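You operate a simulated robot arm through the tools that you are given. There is no shell and no other tool. Be economical: measure what you need, move in short steps, check, and stop when the job is done.

You run a simulated robot arm. Do the job below in one go: nothing can be reset, and whatever is moved stays where it is left.

TASK
Fill the red-band vial to about its line and push the grey stopper in.
Fine: stand it in the filler's well, swing the spout over, fill, swing it clear, then stopper it. Set down upright: what you pick out. Where these are worked on the way, their far stop is far enough and under half their travel is too little: swing spout.

It is judged by the outcome, as a careful person would: the job done as asked, and still so three seconds after it is handed in. It fails if anything else is knocked over, pushed out of place, dropped, spilled or broken. A push-on lid holds only when it is set on centred and level and pressed home; a screw cap is set on level and turned clockwise until tight.

THE ROBOT
A 6-joint arm with a two-finger parallel gripper, fixed in place. Base frame: the origin is at the foot of the arm, x ahead of it, y to its left, z up; the work surface is at about z = 0.866. Units: m, degrees, N and s.
With the tool pointing down near the work surface it reaches from about 0.24 to 0.64 m from the base axis. Its first joint turns from -66.0 to 66.0 degrees. Payload 2.7 kg.
Tool frame: the origin (TCP) lies between the finger pads and is the grasp point; the fingertips stand 0.023 m ahead of it; z points along the fingers, y is the line along which they close. The gripper opens to 0.094 m. The fingers are 0.038 m wide and 0.01 m thick; the gripper's body (0.054 by 0.096 m) begins 0.039 m behind the TCP.
Orientation is that of the tool frame in the base frame, as a unit quaternion [x, y, z, w]. With the fingers straight down and closing along the base's y, the tool's x points along the base's -x, its y along +y and its z along -z.

THE INTERFACE
- The arm moves only by the tool nudge_tool. Its argument "increments" is a list of rows, each an object (a shift or turn left out is 0, a gripper value left out holds the last) with "angular": the turn, a rotation vector about the tool's x, y, z in degrees, a list of three; "slide": the shift along the tool's x, y, z in m, a list of three; "jaw": the finger opening in m, from 0 to 0.094. In form: [{"angular": [rx, ry, rz], "slide": [x, y, z], "jaw": jaw}, ...]. A call has 1 to 10 rows; each row is the pose to reach, as a shift and turn from the pose commanded when the call began, along the tool's axes at that moment. A row lasts 0.2 s, in which the tool goes at most 0.05 m and 8.6 degrees; a call with a longer step from one row to the next is refused whole, and so is a gripper value outside its range. Where a pose cannot be reached the arm comes as near as it can. A force on the tool above 70 N (or 10 N above the force at the start of the call, whichever is more), or a blocked arm, ends the call early, and 0.2 s more pass. The fingers move at their own pace (about 0.045 m/s each) and stop on an object; they squeeze with about 43 N. The grip force told is the motor's: it shows also when the fingers shut on nothing. Time passes only in rows, and 0.2 s behind the last, so rows that repeat a pose let the fingers close. The reply holds the time, the measured pose of the TCP, the force on the tool along the base axes, the opening and the grip force, in the units named above and with some noise, with the torque about the TCP (base axes, N m) and any sound that the robot's microphone picked up.
- Cameras (640 x 400 px; columns grow to the right, rows downward): "scene" is fixed at [0.0743, -0.4304, 1.4108]; the picture's right is [0.77, -0.64, 0.00], its down [-0.32, -0.38, -0.87] and it looks along [0.55, 0.67, -0.50] (base axes); focal length 360 px, centre (320, 200). "wrist" rides on the gripper at [0.086, 0.016, -0.074] in the tool frame; the picture's right is [-0.18, 0.98, 0.00], its down [-0.58, -0.11, -0.81] and it looks along [-0.79, -0.15, 0.59] (tool axes); focal length 243 px, centre (320, 200). There is no depth. A picture from a camera that has moved, and an enlarged one, comes with that camera's place and axes in the base frame and with its lens.
- get_image(camera): a new picture of that camera. The clock stands still meanwhile.
- enlarge(camera, box): a new picture of the part [left, top, right, bottom] of that camera's present view, enlarged. The clock stands still meanwhile.
- finish_job(): hands the job in; it is judged then, once.

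Work in short steps. Places have to be worked out from the pictures, the camera data and where the tool is seen: move nearer, look again, correct. Check each grasp and each placing, and mend what went wrong. You have 120 turns and 76 pictures in all, those below and enlarged ones among them. Open the gripper and draw the arm clear of the work before you hand the job in, unless the task says otherwise; then end with one line.

The tools are called as a command line: name --argument value ..., lists and objects as JSON in quotes. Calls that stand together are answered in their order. nudge_tool: Moves the arm, as the interface text tells. Its arguments: {"type":"object","properties":{"increments":{"type":"array","items":{"type":"object","properties":{"angular":{"type":"array","items":{"type":"number"}},"slide":{"type":"array","items":{"type":"number"}},"jaw":{"type":"number"}}}}},"required":["increments"]} The other tools are called the same way: get_image (camera) takes a picture; enlarge (camera, box) takes an enlarged picture of a part of a camera's view; finish_job () hands the job in.

At the start:

```text
time_s: 0.0
tool_pos: [0.3948, -0.2164, 1.2097]
tool_rot: [0.0, 1.0, -0.001, 0.0]
wrist_force: [0.6, 0.1, -1.0]
ft_torque: [0.04, -0.03, -0.02]
gripper_width: 0.0941
grasp_force: 0.1
```

scene: 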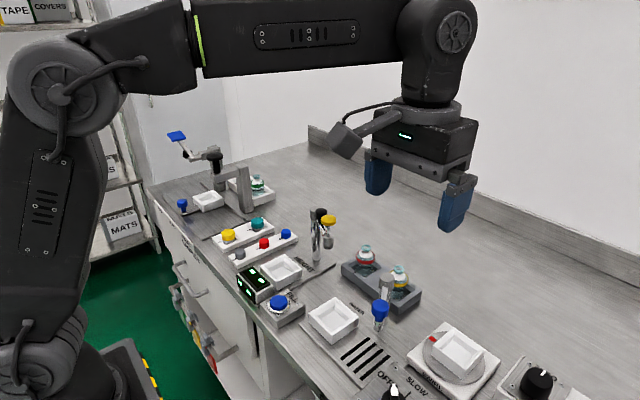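
wrist: 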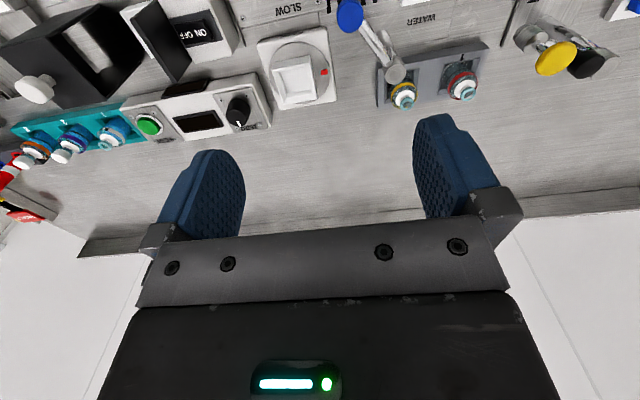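

I'll look closer at the bench from the scene camera to identify the parts.

enlarge --camera "scene" --box '[150, 120, 350, 245]'

enlarge --camera "scene" --box '[200, 200, 440, 350]'

enlarge --camera "wrist" --box '[240, 0, 640, 130]'

```text
3.20 times, centred on (250, 182) of scene
camera zoom: at [0.0743, -0.4304, 1.4108], right [0.77, -0.64, 0.0], down [-0.32, -0.38, -0.87], along [0.55, 0.67, -0.5], focal length 1151 px, centre (544, 256)
```

zoom: 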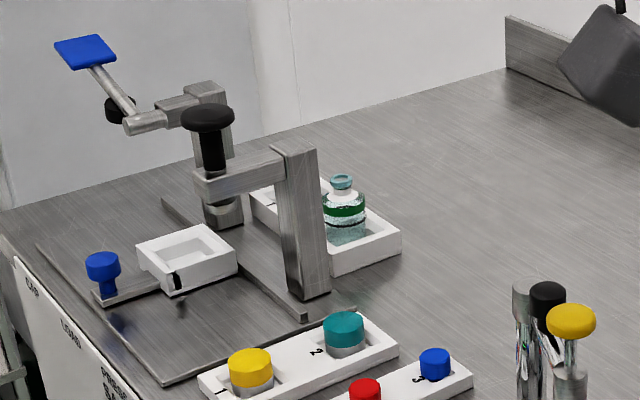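

```text
2.67 times, centred on (320, 275) of scene
camera zoom: at [0.0743, -0.4304, 1.4108], right [0.77, -0.64, 0.0], down [-0.32, -0.38, -0.87], along [0.55, 0.67, -0.5], focal length 959 px, centre (320, 0)
```

zoom: 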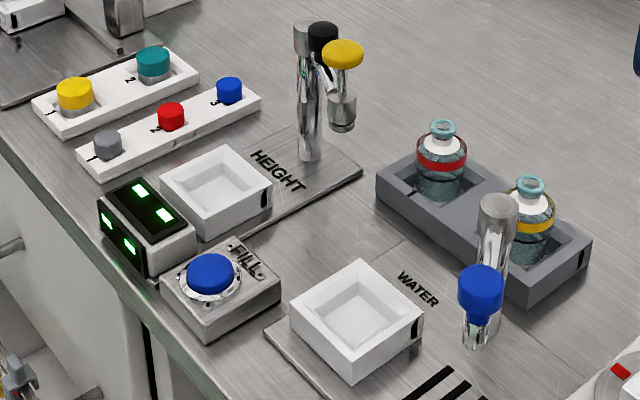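

```text
1.60 times, centred on (440, 65) of wrist
camera zoom: at [0.3064, -0.2008, 1.2841], right [0.18, 0.98, 0.0], down [0.58, -0.11, 0.81], along [0.79, -0.15, -0.59], focal length 388 px, centre (128, 416)
```

zoom: 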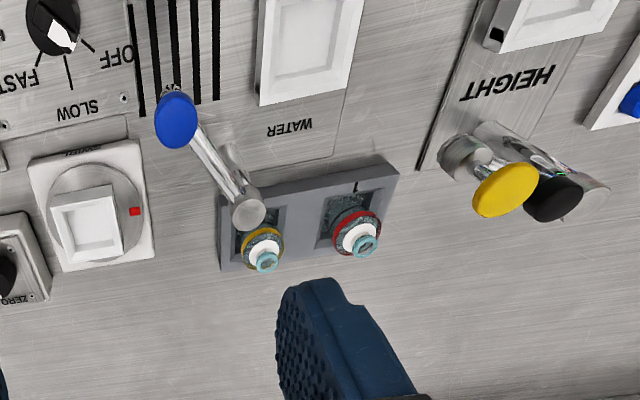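

I see a WATER well, a HEIGHT station with a FILL button, the vial rack (red vial near x=.53, y=-.02) and the stopper row (grey near .35, .19). I'll move the wrist camera over the middle to learn which spout is which.

nudge_tool --increments '[{"slide": [0.02, 0.045, 0]}, {"slide": [0.04, 0.09, 0]}, {"slide": [0.06, 0.135, 0]}, {"slide": [0.08, 0.18, 0]}, {"slide": [0.1, 0.22, 0]}, {"slide": [0.1, 0.22, 0]}]'

get_image --camera "wrist"

get_image --camera "scene"

```text
time_s: 1.4
tool_pos: [0.2951, 0.0051, 1.2082]
tool_rot: [0.0, 1.0, 0.0, 0.001]
wrist_force: [-0.1, -0.2, -0.1]
ft_torque: [0.0, 0.01, 0.01]
gripper_width: 0.0941
grasp_force: 0.1
```

```text
70 pictures are left
camera wrist: at [0.2063, 0.0217, 1.2828], right [0.18, 0.98, 0.0], down [0.58, -0.11, 0.81], along [0.79, -0.15, -0.59], focal length 243 px, centre (320, 200)
```

wrist: 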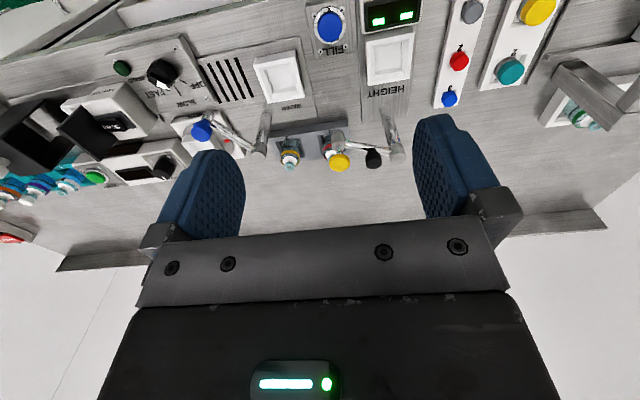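

```text
69 pictures are left
```

scene: 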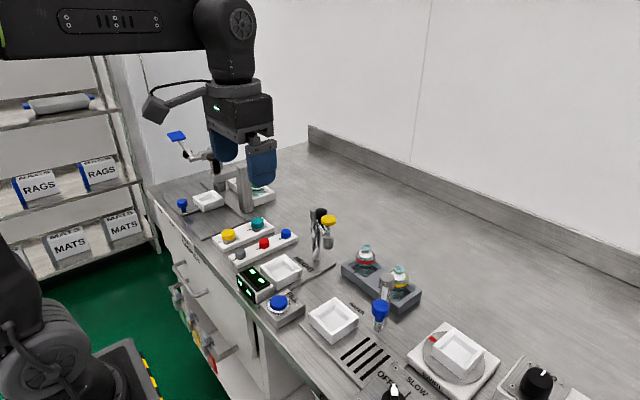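

enlarge --camera "wrist" --box '[230, 0, 430, 180]'

enlarge --camera "wrist" --box '[100, 20, 300, 180]'

enlarge --camera "scene" --box '[230, 200, 350, 300]'

enlarge --camera "scene" --box '[290, 230, 450, 400]'

```text
2.22 times, centred on (330, 90) of wrist
camera zoom: at [0.2063, 0.0217, 1.2828], right [0.18, 0.98, 0.0], down [0.58, -0.11, 0.81], along [0.79, -0.15, -0.59], focal length 539 px, centre (298, 444)
```

zoom: 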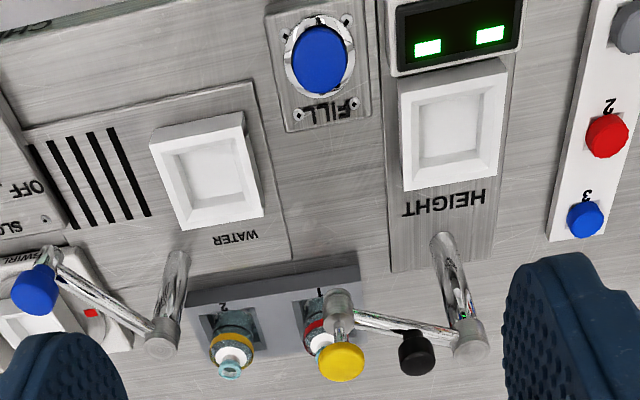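

```text
2.50 times, centred on (200, 100) of wrist
camera zoom: at [0.2063, 0.0217, 1.2828], right [0.18, 0.98, 0.0], down [0.58, -0.11, 0.81], along [0.79, -0.15, -0.59], focal length 606 px, centre (620, 450)
```

zoom: 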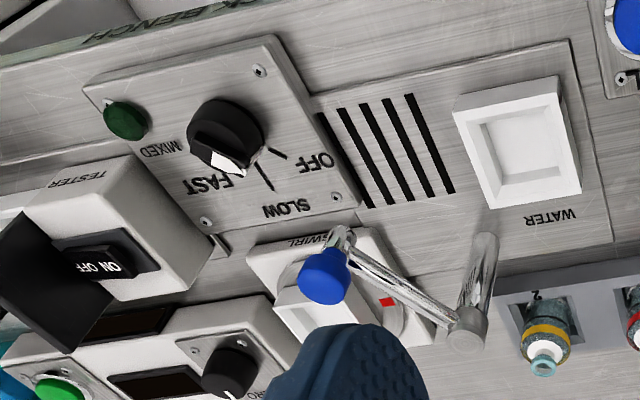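

```text
4.00 times, centred on (290, 250) of scene
camera zoom: at [0.0743, -0.4304, 1.4108], right [0.77, -0.64, 0.0], down [-0.32, -0.38, -0.87], along [0.55, 0.67, -0.5], focal length 1439 px, centre (440, 0)
```

zoom: 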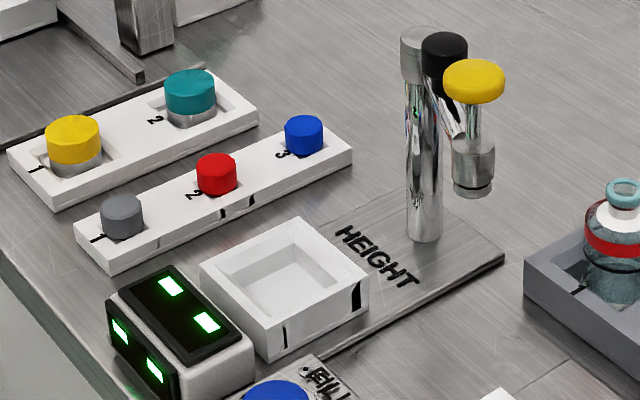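

```text
2.35 times, centred on (370, 315) of scene
camera zoom: at [0.0743, -0.4304, 1.4108], right [0.77, -0.64, 0.0], down [-0.32, -0.38, -0.87], along [0.55, 0.67, -0.5], focal length 846 px, centre (202, -71)
```

zoom: 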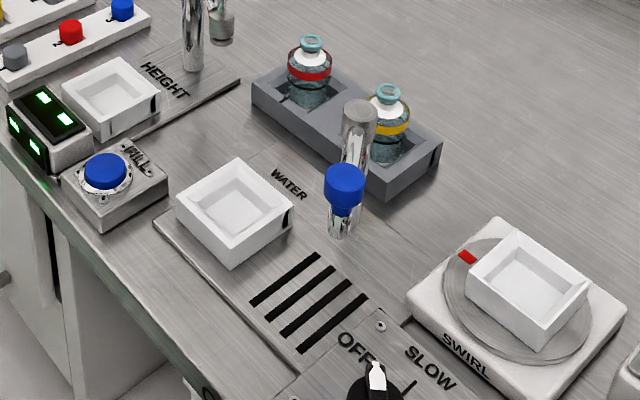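

The WATER station is the filler: post near (.472,-.137), well centre near (.395,-.08), blue knob on the spout end near (.392,-.187,.995), and FILL button near (.326,0). At the red vial the wrist camera would hit the yellow plunger, so I'll turn the tool about vertical to put the camera on the far side.

nudge_tool --increments '[{"angular": [0, 0, -8.5]}, {"angular": [0, 0, -17]}, {"angular": [0, 0, -25.5]}, {"angular": [0, 0, -34]}, {"angular": [0, 0, -42.5]}, {"angular": [0, 0, -51]}, {"angular": [0, 0, -59.5]}, {"angular": [0, 0, -68]}, {"angular": [0, 0, -76.5]}, {"angular": [0, 0, -85]}]'

```text
time_s: 3.6
tool_pos: [0.2944, 0.0038, 1.2106]
tool_rot: [-0.677, 0.736, 0.0, 0.0]
wrist_force: [0.4, -0.5, 0.1]
ft_torque: [0.02, 0.01, -0.03]
gripper_width: 0.0939
grasp_force: 0.1
```

The turn works. I'll go on another 50°.

nudge_tool --increments '[{"angular": [0, 0, -8.5]}, {"angular": [0, 0, -17]}, {"angular": [0, 0, -25.5]}, {"angular": [0, 0, -34]}, {"angular": [0, 0, -42.5]}, {"angular": [0, 0, -50]}, {"angular": [0, 0, -50]}]'

```text
time_s: 5.2
tool_pos: [0.2946, 0.0043, 1.21]
tool_rot: [0.924, -0.382, 0.001, -0.001]
wrist_force: [-0.1, 0.9, 0.1]
ft_torque: [0.02, -0.01, -0.03]
gripper_width: 0.0938
grasp_force: 0.0
```

Moving above the red vial, staying over the yellow plunger's height, then looking.

nudge_tool --increments '[{"slide": [0.035, -0.027, 0]}, {"slide": [0.07, -0.054, 0]}, {"slide": [0.105, -0.081, 0]}, {"slide": [0.14, -0.108, 0]}, {"slide": [0.175, -0.135, 0]}, {"slide": [0.187, -0.145, 0.03]}, {"slide": [0.187, -0.145, 0.07]}, {"slide": [0.187, -0.145, 0.1]}, {"slide": [0.187, -0.145, 0.1]}]'

get_image --camera "wrist"

enlarge --camera "scene" --box '[280, 150, 480, 320]'

```text
time_s: 7.2
tool_pos: [0.5274, -0.0265, 1.1103]
tool_rot: [0.924, -0.383, 0.0, 0.0]
wrist_force: [0.0, -0.1, -0.6]
ft_torque: [0.0, -0.02, 0.04]
gripper_width: 0.0938
grasp_force: 0.0
```

```text
64 pictures are left
camera wrist: at [0.5745, -0.0993, 1.1834], right [-0.83, -0.56, 0.0], down [-0.33, 0.49, 0.81], along [-0.46, 0.67, -0.59], focal length 243 px, centre (320, 200)
```

wrist: 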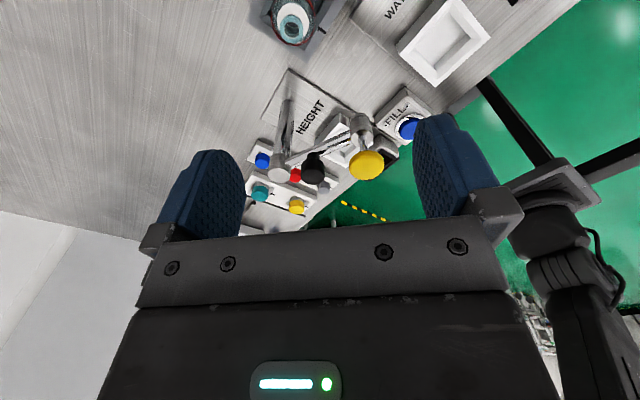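

```text
2.35 times, centred on (380, 235) of scene
camera zoom: at [0.0743, -0.4304, 1.4108], right [0.77, -0.64, 0.0], down [-0.32, -0.38, -0.87], along [0.55, 0.67, -0.5], focal length 846 px, centre (179, 118)
```

zoom: 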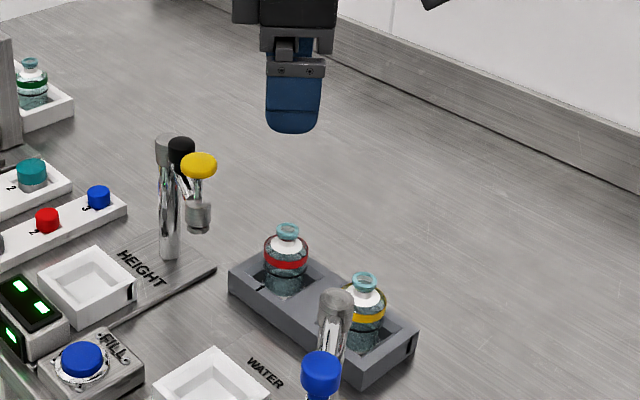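

Enlarging the vial in the wrist picture to refine its position.

enlarge --camera "wrist" --box '[220, 0, 380, 100]'

```text
4.00 times, centred on (300, 50) of wrist
camera zoom: at [0.5745, -0.0993, 1.1834], right [-0.83, -0.56, 0.0], down [-0.33, 0.49, 0.81], along [-0.46, 0.67, -0.59], focal length 970 px, centre (400, 800)
```

zoom: 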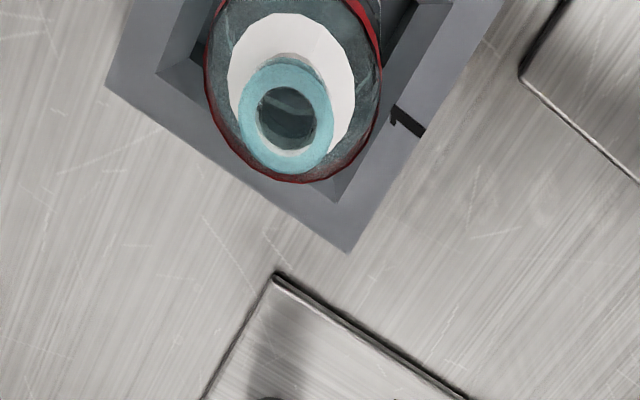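

enlarge --camera "scene" --box '[335, 235, 435, 320]'

```text
4.71 times, centred on (385, 278) of scene
camera zoom: at [0.0743, -0.4304, 1.4108], right [0.77, -0.64, 0.0], down [-0.32, -0.38, -0.87], along [0.55, 0.67, -0.5], focal length 1692 px, centre (14, -165)
```

zoom: 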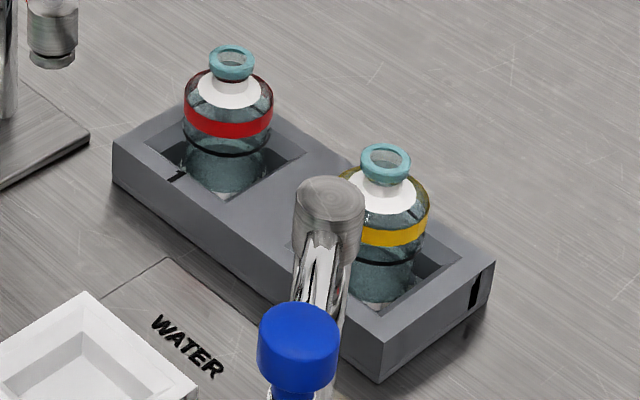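

The vial's lip is about z .93, centred near (.547,-.012); the band is at about .905, the fill line about .891 and the rack rim about .889. I'll centre over it and come down to z≈1.0 for a check.

nudge_tool --increments '[{"slide": [0.0036, -0.024, 0]}, {"slide": [0.0036, -0.024, 0.04]}, {"slide": [0.0036, -0.024, 0.08]}, {"slide": [0.0036, -0.024, 0.11]}, {"slide": [0.0036, -0.024, 0.11]}]'

get_image --camera "wrist"

enlarge --camera "scene" --box '[310, 160, 470, 320]'

```text
time_s: 8.4
tool_pos: [0.5482, -0.0112, 0.999]
tool_rot: [0.924, -0.383, 0.001, -0.001]
wrist_force: [0.3, 0.3, -0.3]
ft_torque: [-0.01, 0.02, 0.02]
gripper_width: 0.094
grasp_force: 0.1
```

```text
60 pictures are left
camera wrist: at [0.5964, -0.0851, 1.073], right [-0.83, -0.56, 0.0], down [-0.33, 0.49, 0.81], along [-0.45, 0.67, -0.59], focal length 243 px, centre (320, 200)
```

wrist: 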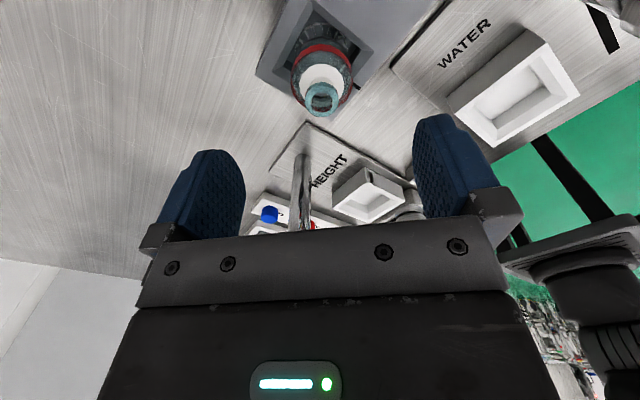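

```text
2.50 times, centred on (390, 240) of scene
camera zoom: at [0.0743, -0.4304, 1.4108], right [0.77, -0.64, 0.0], down [-0.32, -0.38, -0.87], along [0.55, 0.67, -0.5], focal length 899 px, centre (145, 100)
```

zoom: 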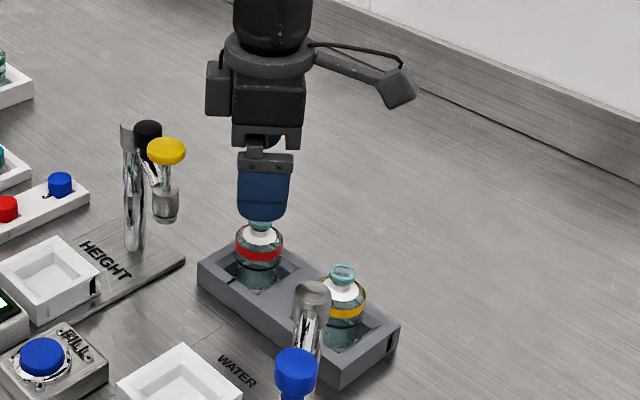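

Well centred (offset about 3 mm). I'll descend to z≈.916, fingertips just above the rack rim.

nudge_tool --increments '[{"slide": [0.0025, 0.002, 0.03]}, {"slide": [0.0025, 0.002, 0.055]}, {"slide": [0.0025, 0.002, 0.07]}, {"slide": [0.0025, 0.002, 0.08]}, {"slide": [0.0025, 0.002, 0.083]}, {"slide": [0.0025, 0.002, 0.083]}]'

get_image --camera "wrist"

enlarge --camera "scene" --box '[320, 210, 440, 310]'

```text
time_s: 9.8
tool_pos: [0.5497, -0.0134, 0.9172]
tool_rot: [0.924, -0.383, 0.0, 0.0]
wrist_force: [0.5, 1.4, 0.2]
ft_torque: [0.0, 0.0, 0.02]
gripper_width: 0.094
grasp_force: 0.1
```

```text
58 pictures are left
camera wrist: at [0.5979, -0.0866, 0.9919], right [-0.83, -0.56, 0.0], down [-0.33, 0.49, 0.81], along [-0.46, 0.67, -0.59], focal length 243 px, centre (320, 200)
```

wrist: 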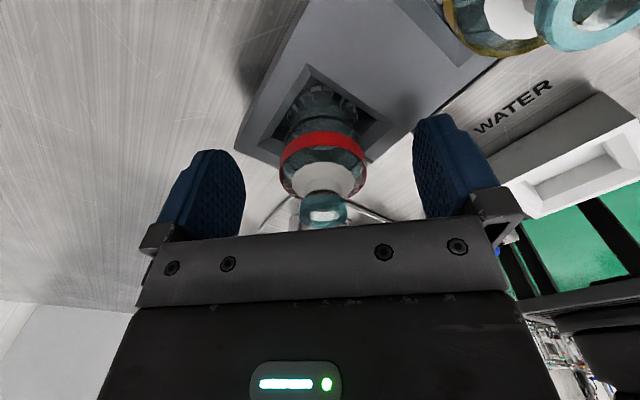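

```text
4.00 times, centred on (380, 260) of scene
camera zoom: at [0.0743, -0.4304, 1.4108], right [0.77, -0.64, 0.0], down [-0.32, -0.38, -0.87], along [0.55, 0.67, -0.5], focal length 1439 px, centre (80, -40)
```

zoom: 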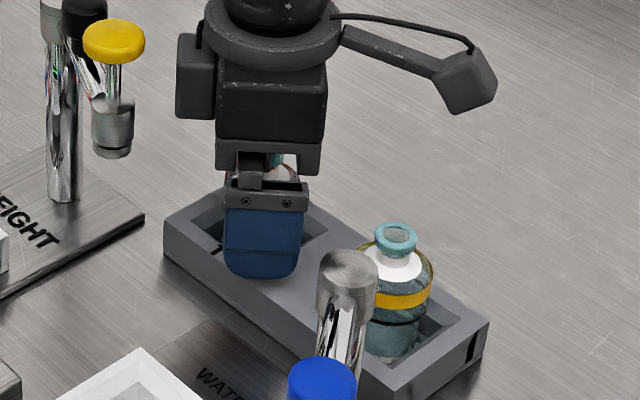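

The vial stands between the fingers, clear of the rack. Closing.

nudge_tool --increments '[{"jaw": 0.03}, {"jaw": 0.03}, {"jaw": 0.03}, {"jaw": 0.03}, {"jaw": 0.03}]'

```text
time_s: 11.0
tool_pos: [0.5498, -0.0132, 0.919]
tool_rot: [0.924, -0.382, 0.001, -0.001]
wrist_force: [0.2, 0.2, -0.1]
ft_torque: [-0.02, 0.03, 0.03]
gripper_width: 0.0381
grasp_force: 43.1
```

Gripped at 38 mm with 43 N. Lifting straight up.

nudge_tool --increments '[{"slide": [0, 0, -0.02]}, {"slide": [0, 0, -0.05]}, {"slide": [0, 0, -0.09]}, {"slide": [0, 0, -0.13]}, {"slide": [0, 0, -0.17]}, {"slide": [0, 0, -0.2]}, {"slide": [0, 0, -0.2]}]'

get_image --camera "wrist"

enlarge --camera "scene" --box '[290, 110, 450, 210]'

```text
time_s: 12.6
tool_pos: [0.5511, -0.0185, 1.1191]
tool_rot: [0.924, -0.383, 0.0, 0.0]
wrist_force: [-0.5, 0.2, 0.1]
ft_torque: [0.0, 0.01, 0.0]
gripper_width: 0.0377
grasp_force: 43.5
```

```text
56 pictures are left
camera wrist: at [0.5991, -0.0914, 1.1926], right [-0.83, -0.56, 0.0], down [-0.33, 0.49, 0.81], along [-0.46, 0.67, -0.59], focal length 243 px, centre (320, 200)
```

wrist: 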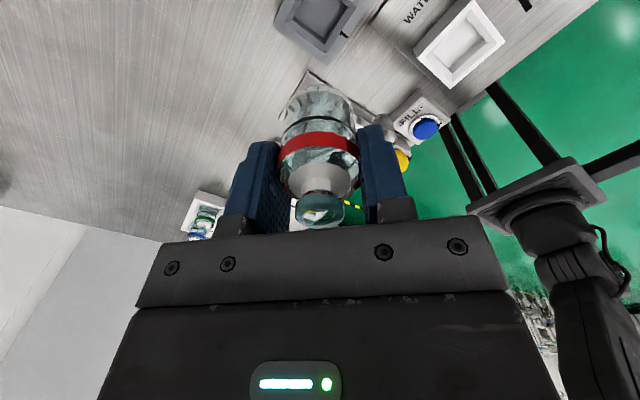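

```text
4.00 times, centred on (370, 160) of scene
camera zoom: at [0.0743, -0.4304, 1.4108], right [0.77, -0.64, 0.0], down [-0.32, -0.38, -0.87], along [0.55, 0.67, -0.5], focal length 1439 px, centre (120, 360)
```

zoom: 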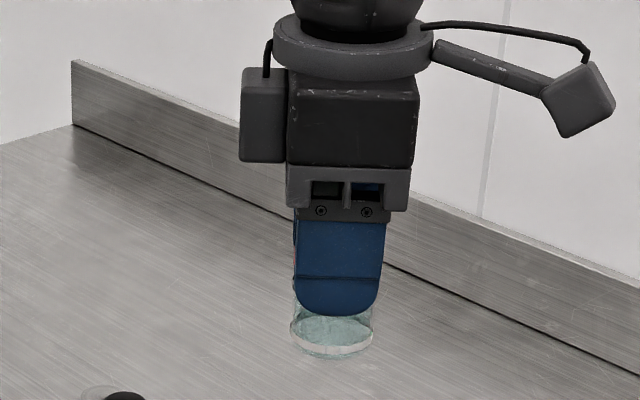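

The vial is held upright and is empty. Enlarging the well to locate it precisely, while I have both views.

enlarge --camera "wrist" --box '[390, 0, 530, 100]'

enlarge --camera "scene" --box '[290, 280, 410, 355]'

```text
4.00 times, centred on (460, 50) of wrist
camera zoom: at [0.5991, -0.0914, 1.1926], right [-0.83, -0.56, 0.0], down [-0.33, 0.49, 0.81], along [-0.46, 0.67, -0.59], focal length 970 px, centre (-240, 800)
```

zoom: 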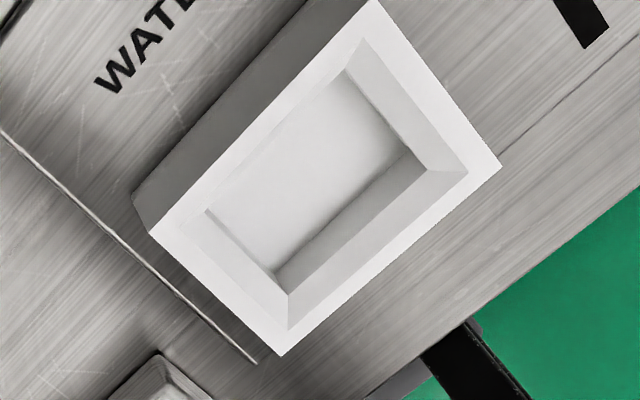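

```text
5.33 times, centred on (350, 318) of scene
camera zoom: at [0.0743, -0.4304, 1.4108], right [0.77, -0.64, 0.0], down [-0.32, -0.38, -0.87], along [0.55, 0.67, -0.5], focal length 1918 px, centre (160, -427)
```

zoom: 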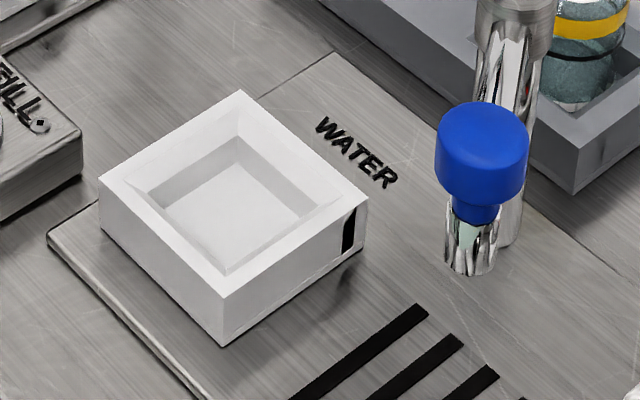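

The well is a 65 mm square, rim about z .89, centred at (.393,-.080). I'll carry the vial over it at height while turning the camera back to the robot's side, clear of the water post.

nudge_tool --increments '[{"slide": [-0.007, 0.016, 0], "angular": [0, 0, 8.5]}, {"slide": [-0.014, 0.032, 0], "angular": [0, 0, 17]}, {"slide": [-0.021, 0.048, 0], "angular": [0, 0, 25.5]}, {"slide": [-0.028, 0.064, 0], "angular": [0, 0, 34]}, {"slide": [-0.035, 0.08, 0], "angular": [0, 0, 42.5]}, {"slide": [-0.042, 0.096, 0], "angular": [0, 0, 51]}, {"slide": [-0.049, 0.112, 0], "angular": [0, 0, 59.5]}, {"slide": [-0.056, 0.128, 0], "angular": [0, 0, 68]}, {"slide": [-0.063, 0.144, 0], "angular": [0, 0, 76.5]}, {"slide": [-0.0682, 0.155, 0], "angular": [0, 0, 85]}]'

nudge_tool --increments '[{"angular": [0, 0, 8.5]}, {"angular": [0, 0, 17]}, {"angular": [0, 0, 25.5]}, {"angular": [0, 0, 34]}, {"angular": [0, 0, 42.5]}, {"angular": [0, 0, 50]}, {"angular": [0, 0, 50]}]'

get_image --camera "wrist"

```text
time_s: 14.8
tool_pos: [0.3915, -0.0772, 1.1159]
tool_rot: [-0.422, 0.907, -0.001, 0.001]
wrist_force: [-0.3, -0.2, -0.1]
ft_torque: [0.01, 0.02, -0.01]
gripper_width: 0.038
grasp_force: 42.6
```

```text
time_s: 16.4
tool_pos: [0.3917, -0.0755, 1.1159]
tool_rot: [0.001, 1.0, 0.0, 0.0]
wrist_force: [0.7, 0.4, -0.2]
ft_torque: [-0.03, -0.01, 0.01]
gripper_width: 0.0383
grasp_force: 43.2
```

```text
52 pictures are left
camera wrist: at [0.3033, -0.0602, 1.1907], right [0.19, 0.98, 0.0], down [0.58, -0.11, 0.81], along [0.79, -0.15, -0.59], focal length 243 px, centre (320, 200)
```

wrist: 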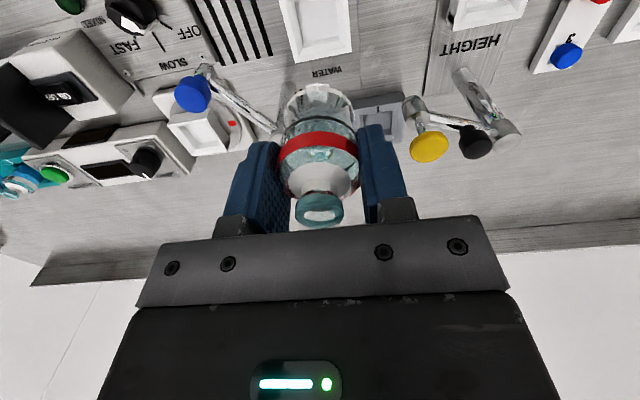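

Over the well. Coming down to about 3 cm above its rim to check alignment.

nudge_tool --increments '[{"slide": [-0.001, -0.0045, 0.04]}, {"slide": [-0.001, -0.0045, 0.08]}, {"slide": [-0.001, -0.0045, 0.12]}, {"slide": [-0.001, -0.0045, 0.147]}, {"slide": [-0.001, -0.0045, 0.147]}]'

enlarge --camera "scene" --box '[270, 210, 430, 350]'

enlarge --camera "wrist" --box '[200, 0, 440, 220]'

```text
time_s: 17.6
tool_pos: [0.3926, -0.0786, 0.9684]
tool_rot: [0.0, 1.0, 0.0, 0.0]
wrist_force: [-0.1, 0.9, -0.6]
ft_torque: [0.02, 0.04, -0.01]
gripper_width: 0.0386
grasp_force: 42.6
```

```text
2.86 times, centred on (350, 280) of scene
camera zoom: at [0.0743, -0.4304, 1.4108], right [0.77, -0.64, 0.0], down [-0.32, -0.38, -0.87], along [0.55, 0.67, -0.5], focal length 1028 px, centre (234, -29)
```

zoom: 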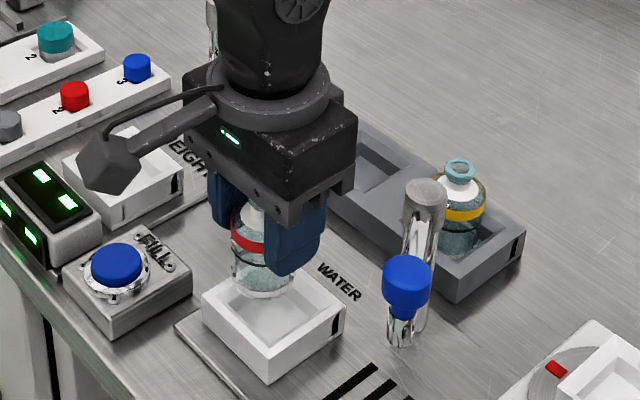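

```text
1.82 times, centred on (320, 110) of wrist
camera zoom: at [0.3042, -0.0637, 1.0423], right [0.18, 0.98, 0.0], down [0.58, -0.11, 0.81], along [0.79, -0.15, -0.59], focal length 441 px, centre (320, 364)
```

zoom: 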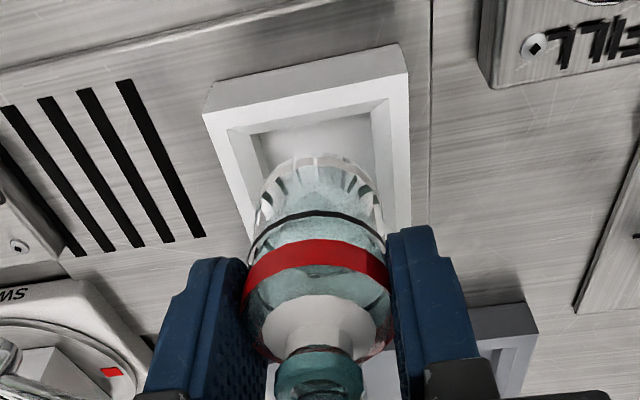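

Alignment looks within 2–3 mm. I'll shift slightly and lower toward the floor, watching the force.

nudge_tool --increments '[{"slide": [-0.0015, -0.0015, 0.015]}, {"slide": [-0.0015, -0.0015, 0.028]}, {"slide": [-0.0015, -0.0015, 0.036]}, {"slide": [-0.0015, -0.0015, 0.042]}, {"slide": [-0.0015, -0.0015, 0.042]}]'

enlarge --camera "scene" --box '[290, 250, 410, 340]'

```text
time_s: 18.8
tool_pos: [0.3983, -0.0812, 0.9277]
tool_rot: [0.0, 1.0, -0.001, 0.006]
wrist_force: [21.8, 4.9, 5.2]
ft_torque: [0.2, -0.89, -0.05]
gripper_width: 0.0379
grasp_force: 43.1
```

```text
4.44 times, centred on (350, 295) of scene
camera zoom: at [0.0748, -0.4302, 1.4108], right [0.77, -0.64, 0.0], down [-0.32, -0.38, -0.87], along [0.55, 0.67, -0.5], focal length 1598 px, centre (187, -222)
```

zoom: 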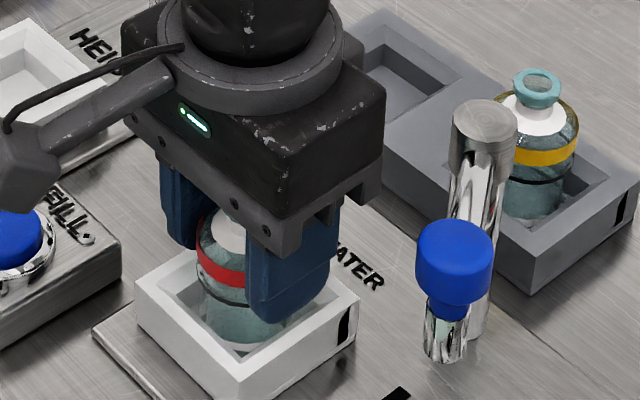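

The near bevel is pushing the vial +x (22 N), so the well centre is a few mm further out. I'll yield about 5 mm in +x and then continue down.

nudge_tool --increments '[{"slide": [-0.003, 0, 0]}, {"slide": [-0.006, -0.0005, 0]}, {"slide": [-0.006, -0.0005, 0]}]'

```text
time_s: 19.6
tool_pos: [0.3984, -0.082, 0.9268]
tool_rot: [0.0, 1.0, 0.0, -0.003]
wrist_force: [0.3, 4.8, -1.1]
ft_torque: [0.25, -0.03, -0.01]
gripper_width: 0.038
grasp_force: 43.1
```

Force is relieved. A touch of +y, then lower in 2 mm steps.

nudge_tool --increments '[{"slide": [0, 0.0015, 0]}, {"slide": [0, 0.0015, 0.002]}, {"slide": [0, 0.0015, 0.004]}, {"slide": [0, 0.0015, 0.004]}]'

```text
time_s: 20.6
tool_pos: [0.3992, -0.0801, 0.9236]
tool_rot: [0.001, 1.0, -0.001, 0.001]
wrist_force: [-1.7, -1.4, 8.5]
ft_torque: [-0.04, 0.17, -0.03]
gripper_width: 0.0379
grasp_force: 42.9
```

nudge_tool --increments '[{"slide": [0, 0, 0.001]}, {"slide": [0, 0, 0.001]}]'

enlarge --camera "scene" --box '[290, 260, 390, 335]'

```text
time_s: 21.2
tool_pos: [0.399, -0.0804, 0.9241]
tool_rot: [0.0, 1.0, 0.001, 0.001]
wrist_force: [-4.1, -3.6, 16.4]
ft_torque: [-0.24, 0.32, 0.0]
gripper_width: 0.038
grasp_force: 42.7
```

```text
5.33 times, centred on (340, 298) of scene
camera zoom: at [0.074, -0.4304, 1.4108], right [0.77, -0.64, 0.0], down [-0.32, -0.38, -0.87], along [0.55, 0.67, -0.5], focal length 1918 px, centre (213, -320)
```

zoom: 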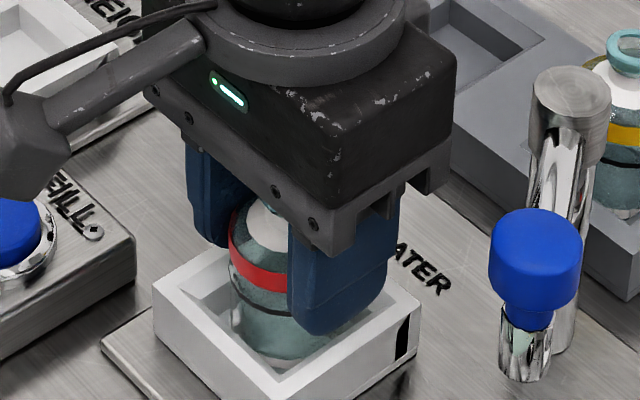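

Firm vertical contact, so the vial is on the floor. I'll relax by 2 mm and open slowly.

nudge_tool --increments '[{"slide": [0, 0, -0.002]}, {"slide": [0, 0, -0.002], "jaw": 0.046}, {"slide": [0, 0, -0.002], "jaw": 0.055}, {"slide": [0, 0, -0.002], "jaw": 0.062}, {"slide": [0, 0, -0.002], "jaw": 0.062}]'

get_image --camera "wrist"

enlarge --camera "scene" --box '[290, 260, 390, 335]'

```text
time_s: 22.4
tool_pos: [0.401, -0.0799, 0.9254]
tool_rot: [0.0, 1.0, 0.001, 0.0]
wrist_force: [0.9, 1.3, -0.1]
ft_torque: [-0.02, -0.04, 0.01]
gripper_width: 0.0619
grasp_force: 0.1
```

```text
47 pictures are left
camera wrist: at [0.3124, -0.0644, 0.9998], right [0.18, 0.98, 0.0], down [0.58, -0.11, 0.81], along [0.79, -0.15, -0.59], focal length 243 px, centre (320, 200)
```

wrist: 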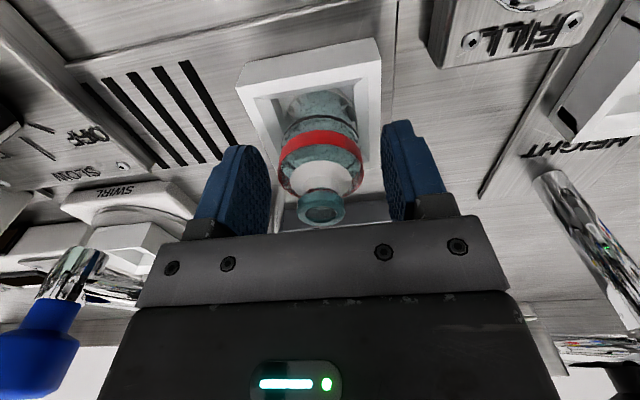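

```text
5.33 times, centred on (340, 298) of scene
camera zoom: at [0.0743, -0.4304, 1.4108], right [0.77, -0.64, 0.0], down [-0.32, -0.38, -0.87], along [0.55, 0.67, -0.5], focal length 1918 px, centre (213, -320)
```

zoom: 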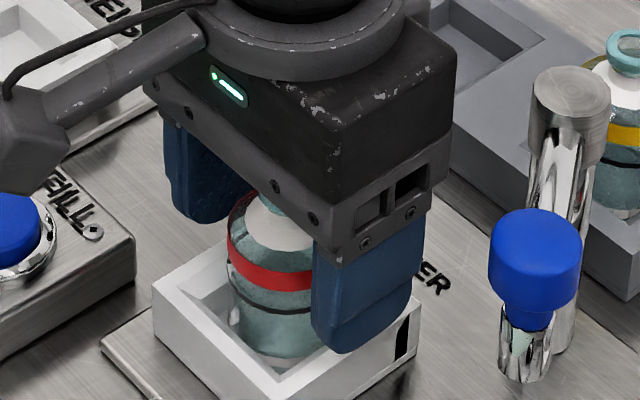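

The vial stands upright in the well. I'll rise clear, then shift over the blue knob for a look.

nudge_tool --increments '[{"slide": [0, 0, -0.02]}, {"slide": [0, 0, -0.06]}, {"slide": [0, 0, -0.11]}, {"slide": [0, 0, -0.16]}, {"slide": [0, -0.04, -0.17]}, {"slide": [0.004, -0.08, -0.17]}, {"slide": [0.008, -0.107, -0.17]}, {"slide": [0.008, -0.107, -0.17]}]'

get_image --camera "wrist"

enlarge --camera "scene" --box '[290, 230, 430, 340]'

```text
time_s: 24.2
tool_pos: [0.3913, -0.1861, 1.0938]
tool_rot: [0.0, 1.0, 0.0, 0.0]
wrist_force: [-1.2, 0.5, 0.0]
ft_torque: [0.02, 0.04, 0.01]
gripper_width: 0.0622
grasp_force: 0.0
```

```text
45 pictures are left
camera wrist: at [0.3039, -0.1716, 1.1674], right [0.18, 0.98, 0.0], down [0.58, -0.11, 0.81], along [0.79, -0.15, -0.59], focal length 243 px, centre (320, 200)
```

wrist: 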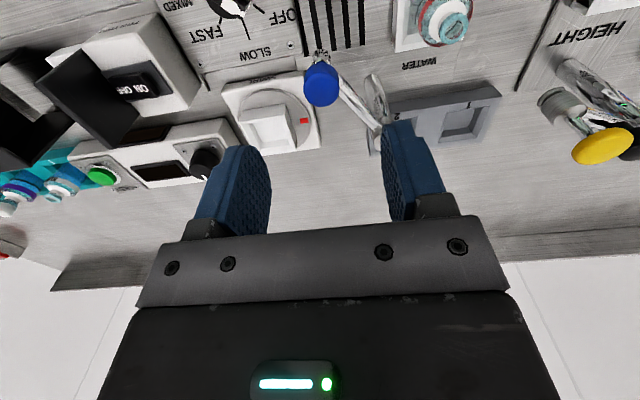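

```text
3.64 times, centred on (360, 285) of scene
camera zoom: at [0.0743, -0.4304, 1.4108], right [0.77, -0.64, 0.0], down [-0.32, -0.38, -0.87], along [0.55, 0.67, -0.5], focal length 1308 px, centre (174, -109)
```

zoom: 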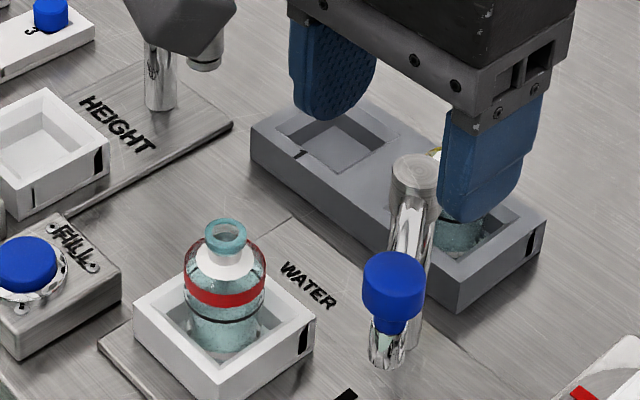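

The knob is at about (.391,-.187,.999), 26 mm wide. I'll narrow the fingers to a loose cage around it and lower to tips at z≈.987.

nudge_tool --increments '[{"slide": [0, 0, 0.02], "jaw": 0.046}, {"slide": [0, -0.001, 0.04], "jaw": 0.046}, {"slide": [0, -0.001, 0.06], "jaw": 0.046}, {"slide": [0, -0.001, 0.075], "jaw": 0.046}, {"slide": [0, -0.001, 0.084], "jaw": 0.046}, {"slide": [0, -0.001, 0.084], "jaw": 0.046}]'

get_image --camera "wrist"

enlarge --camera "scene" --box '[330, 220, 450, 340]'

```text
time_s: 25.6
tool_pos: [0.3919, -0.1896, 1.0103]
tool_rot: [-0.001, 1.0, 0.0, -0.001]
wrist_force: [-0.5, -0.5, -0.8]
ft_torque: [0.02, -0.01, -0.03]
gripper_width: 0.046
grasp_force: 0.1
```

```text
43 pictures are left
camera wrist: at [0.3032, -0.174, 1.0844], right [0.18, 0.98, 0.0], down [0.58, -0.11, 0.81], along [0.79, -0.15, -0.59], focal length 243 px, centre (320, 200)
```

wrist: 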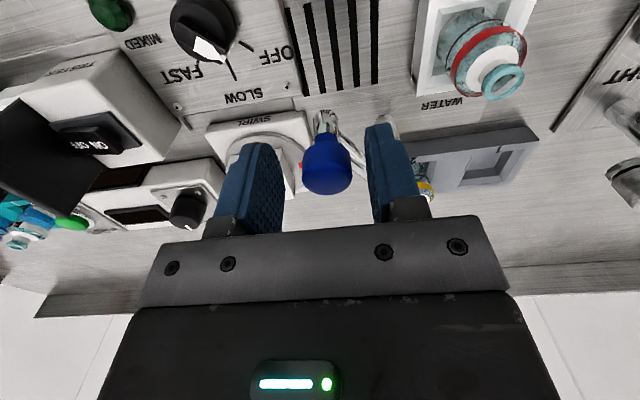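

```text
3.33 times, centred on (390, 280) of scene
camera zoom: at [0.0743, -0.4304, 1.4108], right [0.77, -0.64, 0.0], down [-0.32, -0.38, -0.87], along [0.55, 0.67, -0.5], focal length 1199 px, centre (87, -67)
```

zoom: 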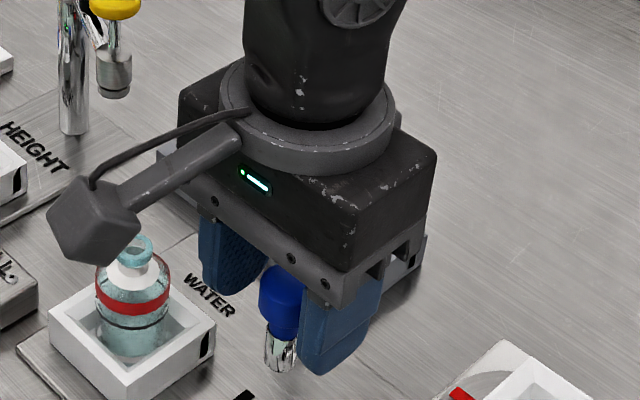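

The knob is caged. I'll narrow to 30 mm and swing along the arc over the vial.

nudge_tool --increments '[{"slide": [0, 0.002, 0], "jaw": 0.03}, {"slide": [0, 0.002, 0], "jaw": 0.03}, {"slide": [0.0083, 0.0195, 0]}, {"slide": [0.0126, 0.0355, 0]}, {"slide": [0.014, 0.052, 0]}, {"slide": [0.0126, 0.0685, 0]}, {"slide": [0.0083, 0.0845, 0]}, {"slide": [0.0013, 0.0995, 0]}, {"slide": [-0.005, 0.108, 0]}, {"slide": [-0.005, 0.108, 0]}]'

get_image --camera "wrist"

enlarge --camera "scene" --box '[290, 220, 430, 340]'

```text
time_s: 27.8
tool_pos: [0.3969, -0.0784, 1.0116]
tool_rot: [-0.001, 1.0, 0.001, 0.0]
wrist_force: [0.0, -0.1, 0.3]
ft_torque: [-0.04, -0.03, 0.01]
gripper_width: 0.0298
grasp_force: 0.0
```

```text
41 pictures are left
camera wrist: at [0.3081, -0.064, 1.0857], right [0.18, 0.98, 0.0], down [0.58, -0.11, 0.81], along [0.79, -0.15, -0.59], focal length 243 px, centre (320, 200)
```

wrist: 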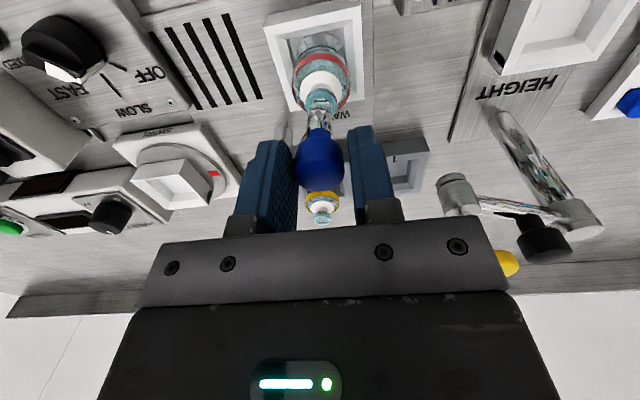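

```text
3.33 times, centred on (360, 280) of scene
camera zoom: at [0.0743, -0.4304, 1.4108], right [0.77, -0.64, 0.0], down [-0.32, -0.38, -0.87], along [0.55, 0.67, -0.5], focal length 1199 px, centre (187, -67)
```

zoom: 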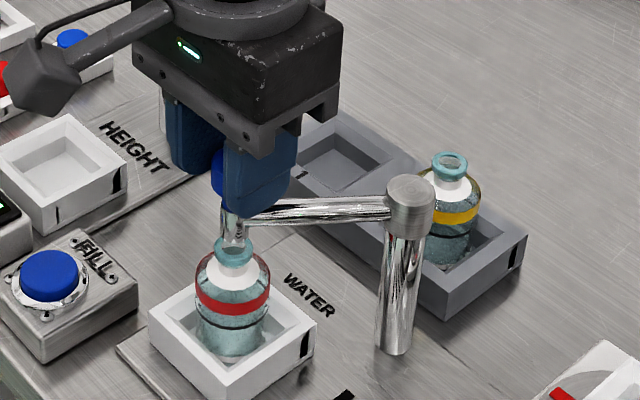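

The spout looks over the vial mouth, with no stop force felt. I'll push a few mm more along the arc to find the far stop.

nudge_tool --increments '[{"slide": [-0.0015, 0.002, 0]}, {"slide": [-0.003, 0.004, 0]}, {"slide": [-0.003, 0.004, 0]}]'

```text
time_s: 28.6
tool_pos: [0.3998, -0.0776, 1.0107]
tool_rot: [0.001, 1.0, 0.0, 0.0]
wrist_force: [-1.2, -4.0, 1.2]
ft_torque: [-0.07, 0.01, -0.01]
gripper_width: 0.0317
grasp_force: 1.9
```

The stop is reached (-4 N in y). Opening the cage, rising clear, and looking at the spout over the mouth.

nudge_tool --increments '[{"slide": [0, -0.002, 0], "jaw": 0.046}, {"slide": [0, -0.002, 0], "jaw": 0.046}, {"slide": [0, -0.002, -0.02], "jaw": 0.046}, {"slide": [0, -0.002, -0.05]}, {"slide": [0, -0.002, -0.09]}, {"slide": [0.03, 0.03, -0.1]}, {"slide": [0.05, 0.06, -0.1]}, {"slide": [0.072, 0.08, -0.1]}, {"slide": [0.072, 0.08, -0.1]}]'

get_image --camera "wrist"

enlarge --camera "scene" --box '[250, 210, 410, 350]'

```text
time_s: 30.6
tool_pos: [0.3301, 0.0067, 1.1109]
tool_rot: [0.0, 1.0, 0.0, 0.0]
wrist_force: [0.1, -0.8, 0.0]
ft_torque: [-0.03, -0.01, 0.0]
gripper_width: 0.046
grasp_force: 0.0
```

```text
39 pictures are left
camera wrist: at [0.2411, 0.022, 1.1852], right [0.18, 0.98, 0.0], down [0.58, -0.11, 0.81], along [0.79, -0.15, -0.59], focal length 243 px, centre (320, 200)
```

wrist: 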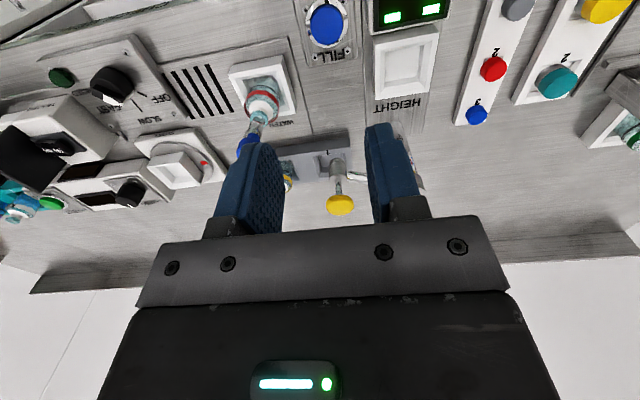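

```text
2.86 times, centred on (330, 280) of scene
camera zoom: at [0.0743, -0.4304, 1.4108], right [0.77, -0.64, 0.0], down [-0.32, -0.38, -0.87], along [0.55, 0.67, -0.5], focal length 1028 px, centre (291, -29)
```

zoom: 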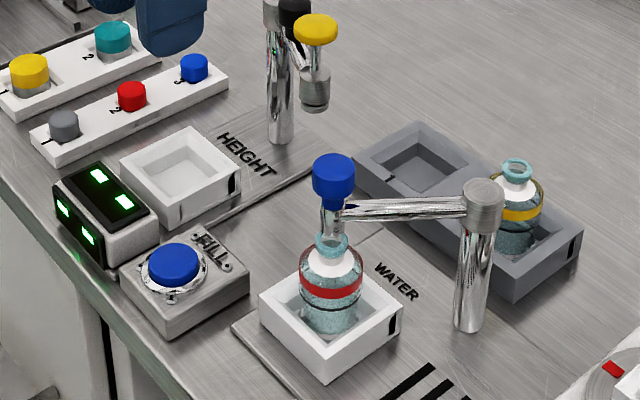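

The spout's nozzle is directly above the mouth. The FILL button's top is at about (.332,.011,.895); I'll close the fingers and come down to about 1 cm above it.

nudge_tool --increments '[{"slide": [-0.002, 0.004, 0.03], "jaw": 0}, {"slide": [-0.002, 0.004, 0.07], "jaw": 0}, {"slide": [-0.002, 0.004, 0.11], "jaw": 0}, {"slide": [-0.002, 0.004, 0.15], "jaw": 0}, {"slide": [-0.002, 0.004, 0.175], "jaw": 0}, {"slide": [-0.002, 0.004, 0.18], "jaw": 0}, {"slide": [-0.002, 0.004, 0.18], "jaw": 0}]'

enlarge --camera "scene" --box '[230, 220, 390, 340]'

get_image --camera "wrist"

```text
time_s: 32.2
tool_pos: [0.3297, 0.0068, 0.9313]
tool_rot: [-0.001, 1.0, 0.0, 0.0]
wrist_force: [0.3, 0.2, -1.0]
ft_torque: [-0.02, -0.01, 0.03]
gripper_width: 0.0
grasp_force: 42.8
```

```text
3.33 times, centred on (310, 280) of scene
camera zoom: at [0.0743, -0.4304, 1.4108], right [0.77, -0.64, 0.0], down [-0.32, -0.38, -0.87], along [0.55, 0.67, -0.5], focal length 1199 px, centre (353, -67)
```

zoom: 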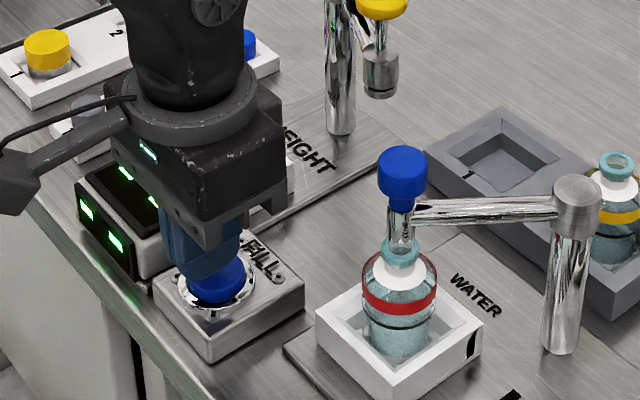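

```text
36 pictures are left
camera wrist: at [0.2411, 0.0225, 1.0049], right [0.18, 0.98, 0.0], down [0.58, -0.11, 0.81], along [0.79, -0.15, -0.59], focal length 243 px, centre (320, 200)
```

wrist: 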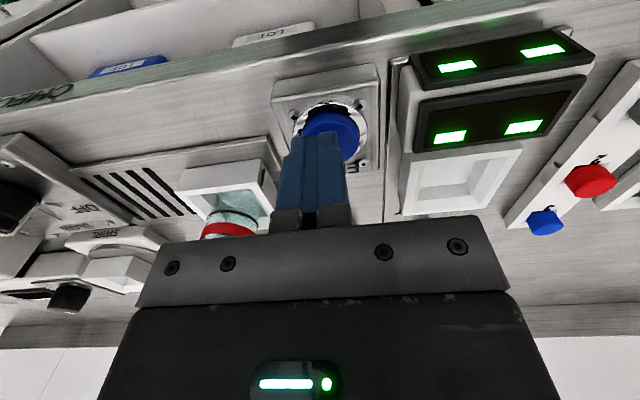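

Fingers are almost over the button; I'll shift 4 mm in +y and press down gently.

nudge_tool --increments '[{"slide": [0.001, 0.004, 0.005]}, {"slide": [0.001, 0.004, 0.01]}, {"slide": [0.001, 0.004, 0.012]}]'

```text
time_s: 33.0
tool_pos: [0.3283, 0.0107, 0.9183]
tool_rot: [0.0, 1.0, 0.0, 0.001]
wrist_force: [0.5, 0.7, 0.4]
ft_torque: [0.0, 0.01, 0.04]
gripper_width: 0.0003
grasp_force: 42.1
```

nudge_tool --increments '[{"slide": [0, 0, 0.003]}]'

```text
time_s: 33.4
tool_pos: [0.3286, 0.0115, 0.916]
tool_rot: [0.0, 1.0, 0.0, 0.0]
wrist_force: [-1.6, 0.2, 3.0]
ft_torque: [0.0, 0.04, -0.02]
gripper_width: 0.0
grasp_force: 42.0
heard: click
```

A click was heard. Checking the vial while the clock stands.

enlarge --camera "scene" --box '[310, 260, 390, 330]'

```text
5.71 times, centred on (350, 295) of scene
camera zoom: at [0.0742, -0.4304, 1.4108], right [0.77, -0.64, 0.0], down [-0.32, -0.38, -0.87], along [0.55, 0.67, -0.5], focal length 2055 px, centre (149, -343)
```

zoom: 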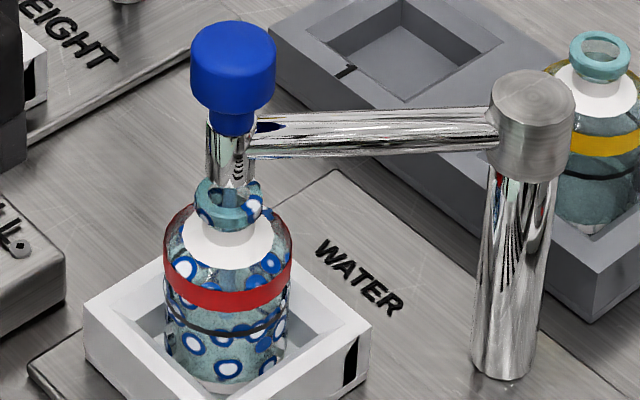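

Water is running. I'll hold briefly and watch the level.

nudge_tool --increments '[{"slide": [0, 0, 0]}]'

enlarge --camera "scene" --box '[325, 270, 375, 320]'

```text
time_s: 33.8
tool_pos: [0.3284, 0.0114, 0.9156]
tool_rot: [0.0, 1.0, 0.001, -0.001]
wrist_force: [-1.4, -0.4, 3.1]
ft_torque: [0.01, -0.01, 0.02]
gripper_width: 0.0
grasp_force: 42.4
```

```text
8.00 times, centred on (350, 295) of scene
camera zoom: at [0.0742, -0.4304, 1.4108], right [0.77, -0.64, 0.0], down [-0.32, -0.38, -0.87], along [0.55, 0.67, -0.5], focal length 2877 px, centre (80, -560)
```

zoom: 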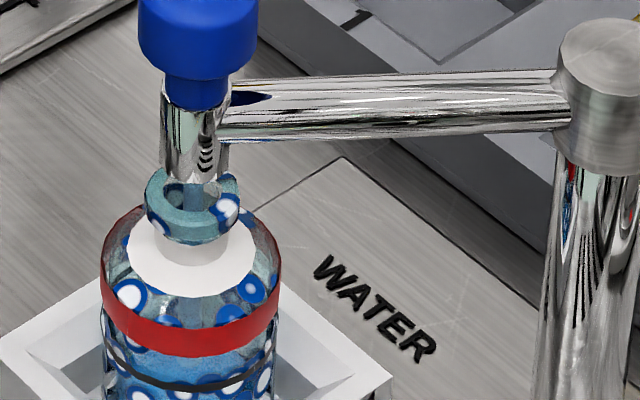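

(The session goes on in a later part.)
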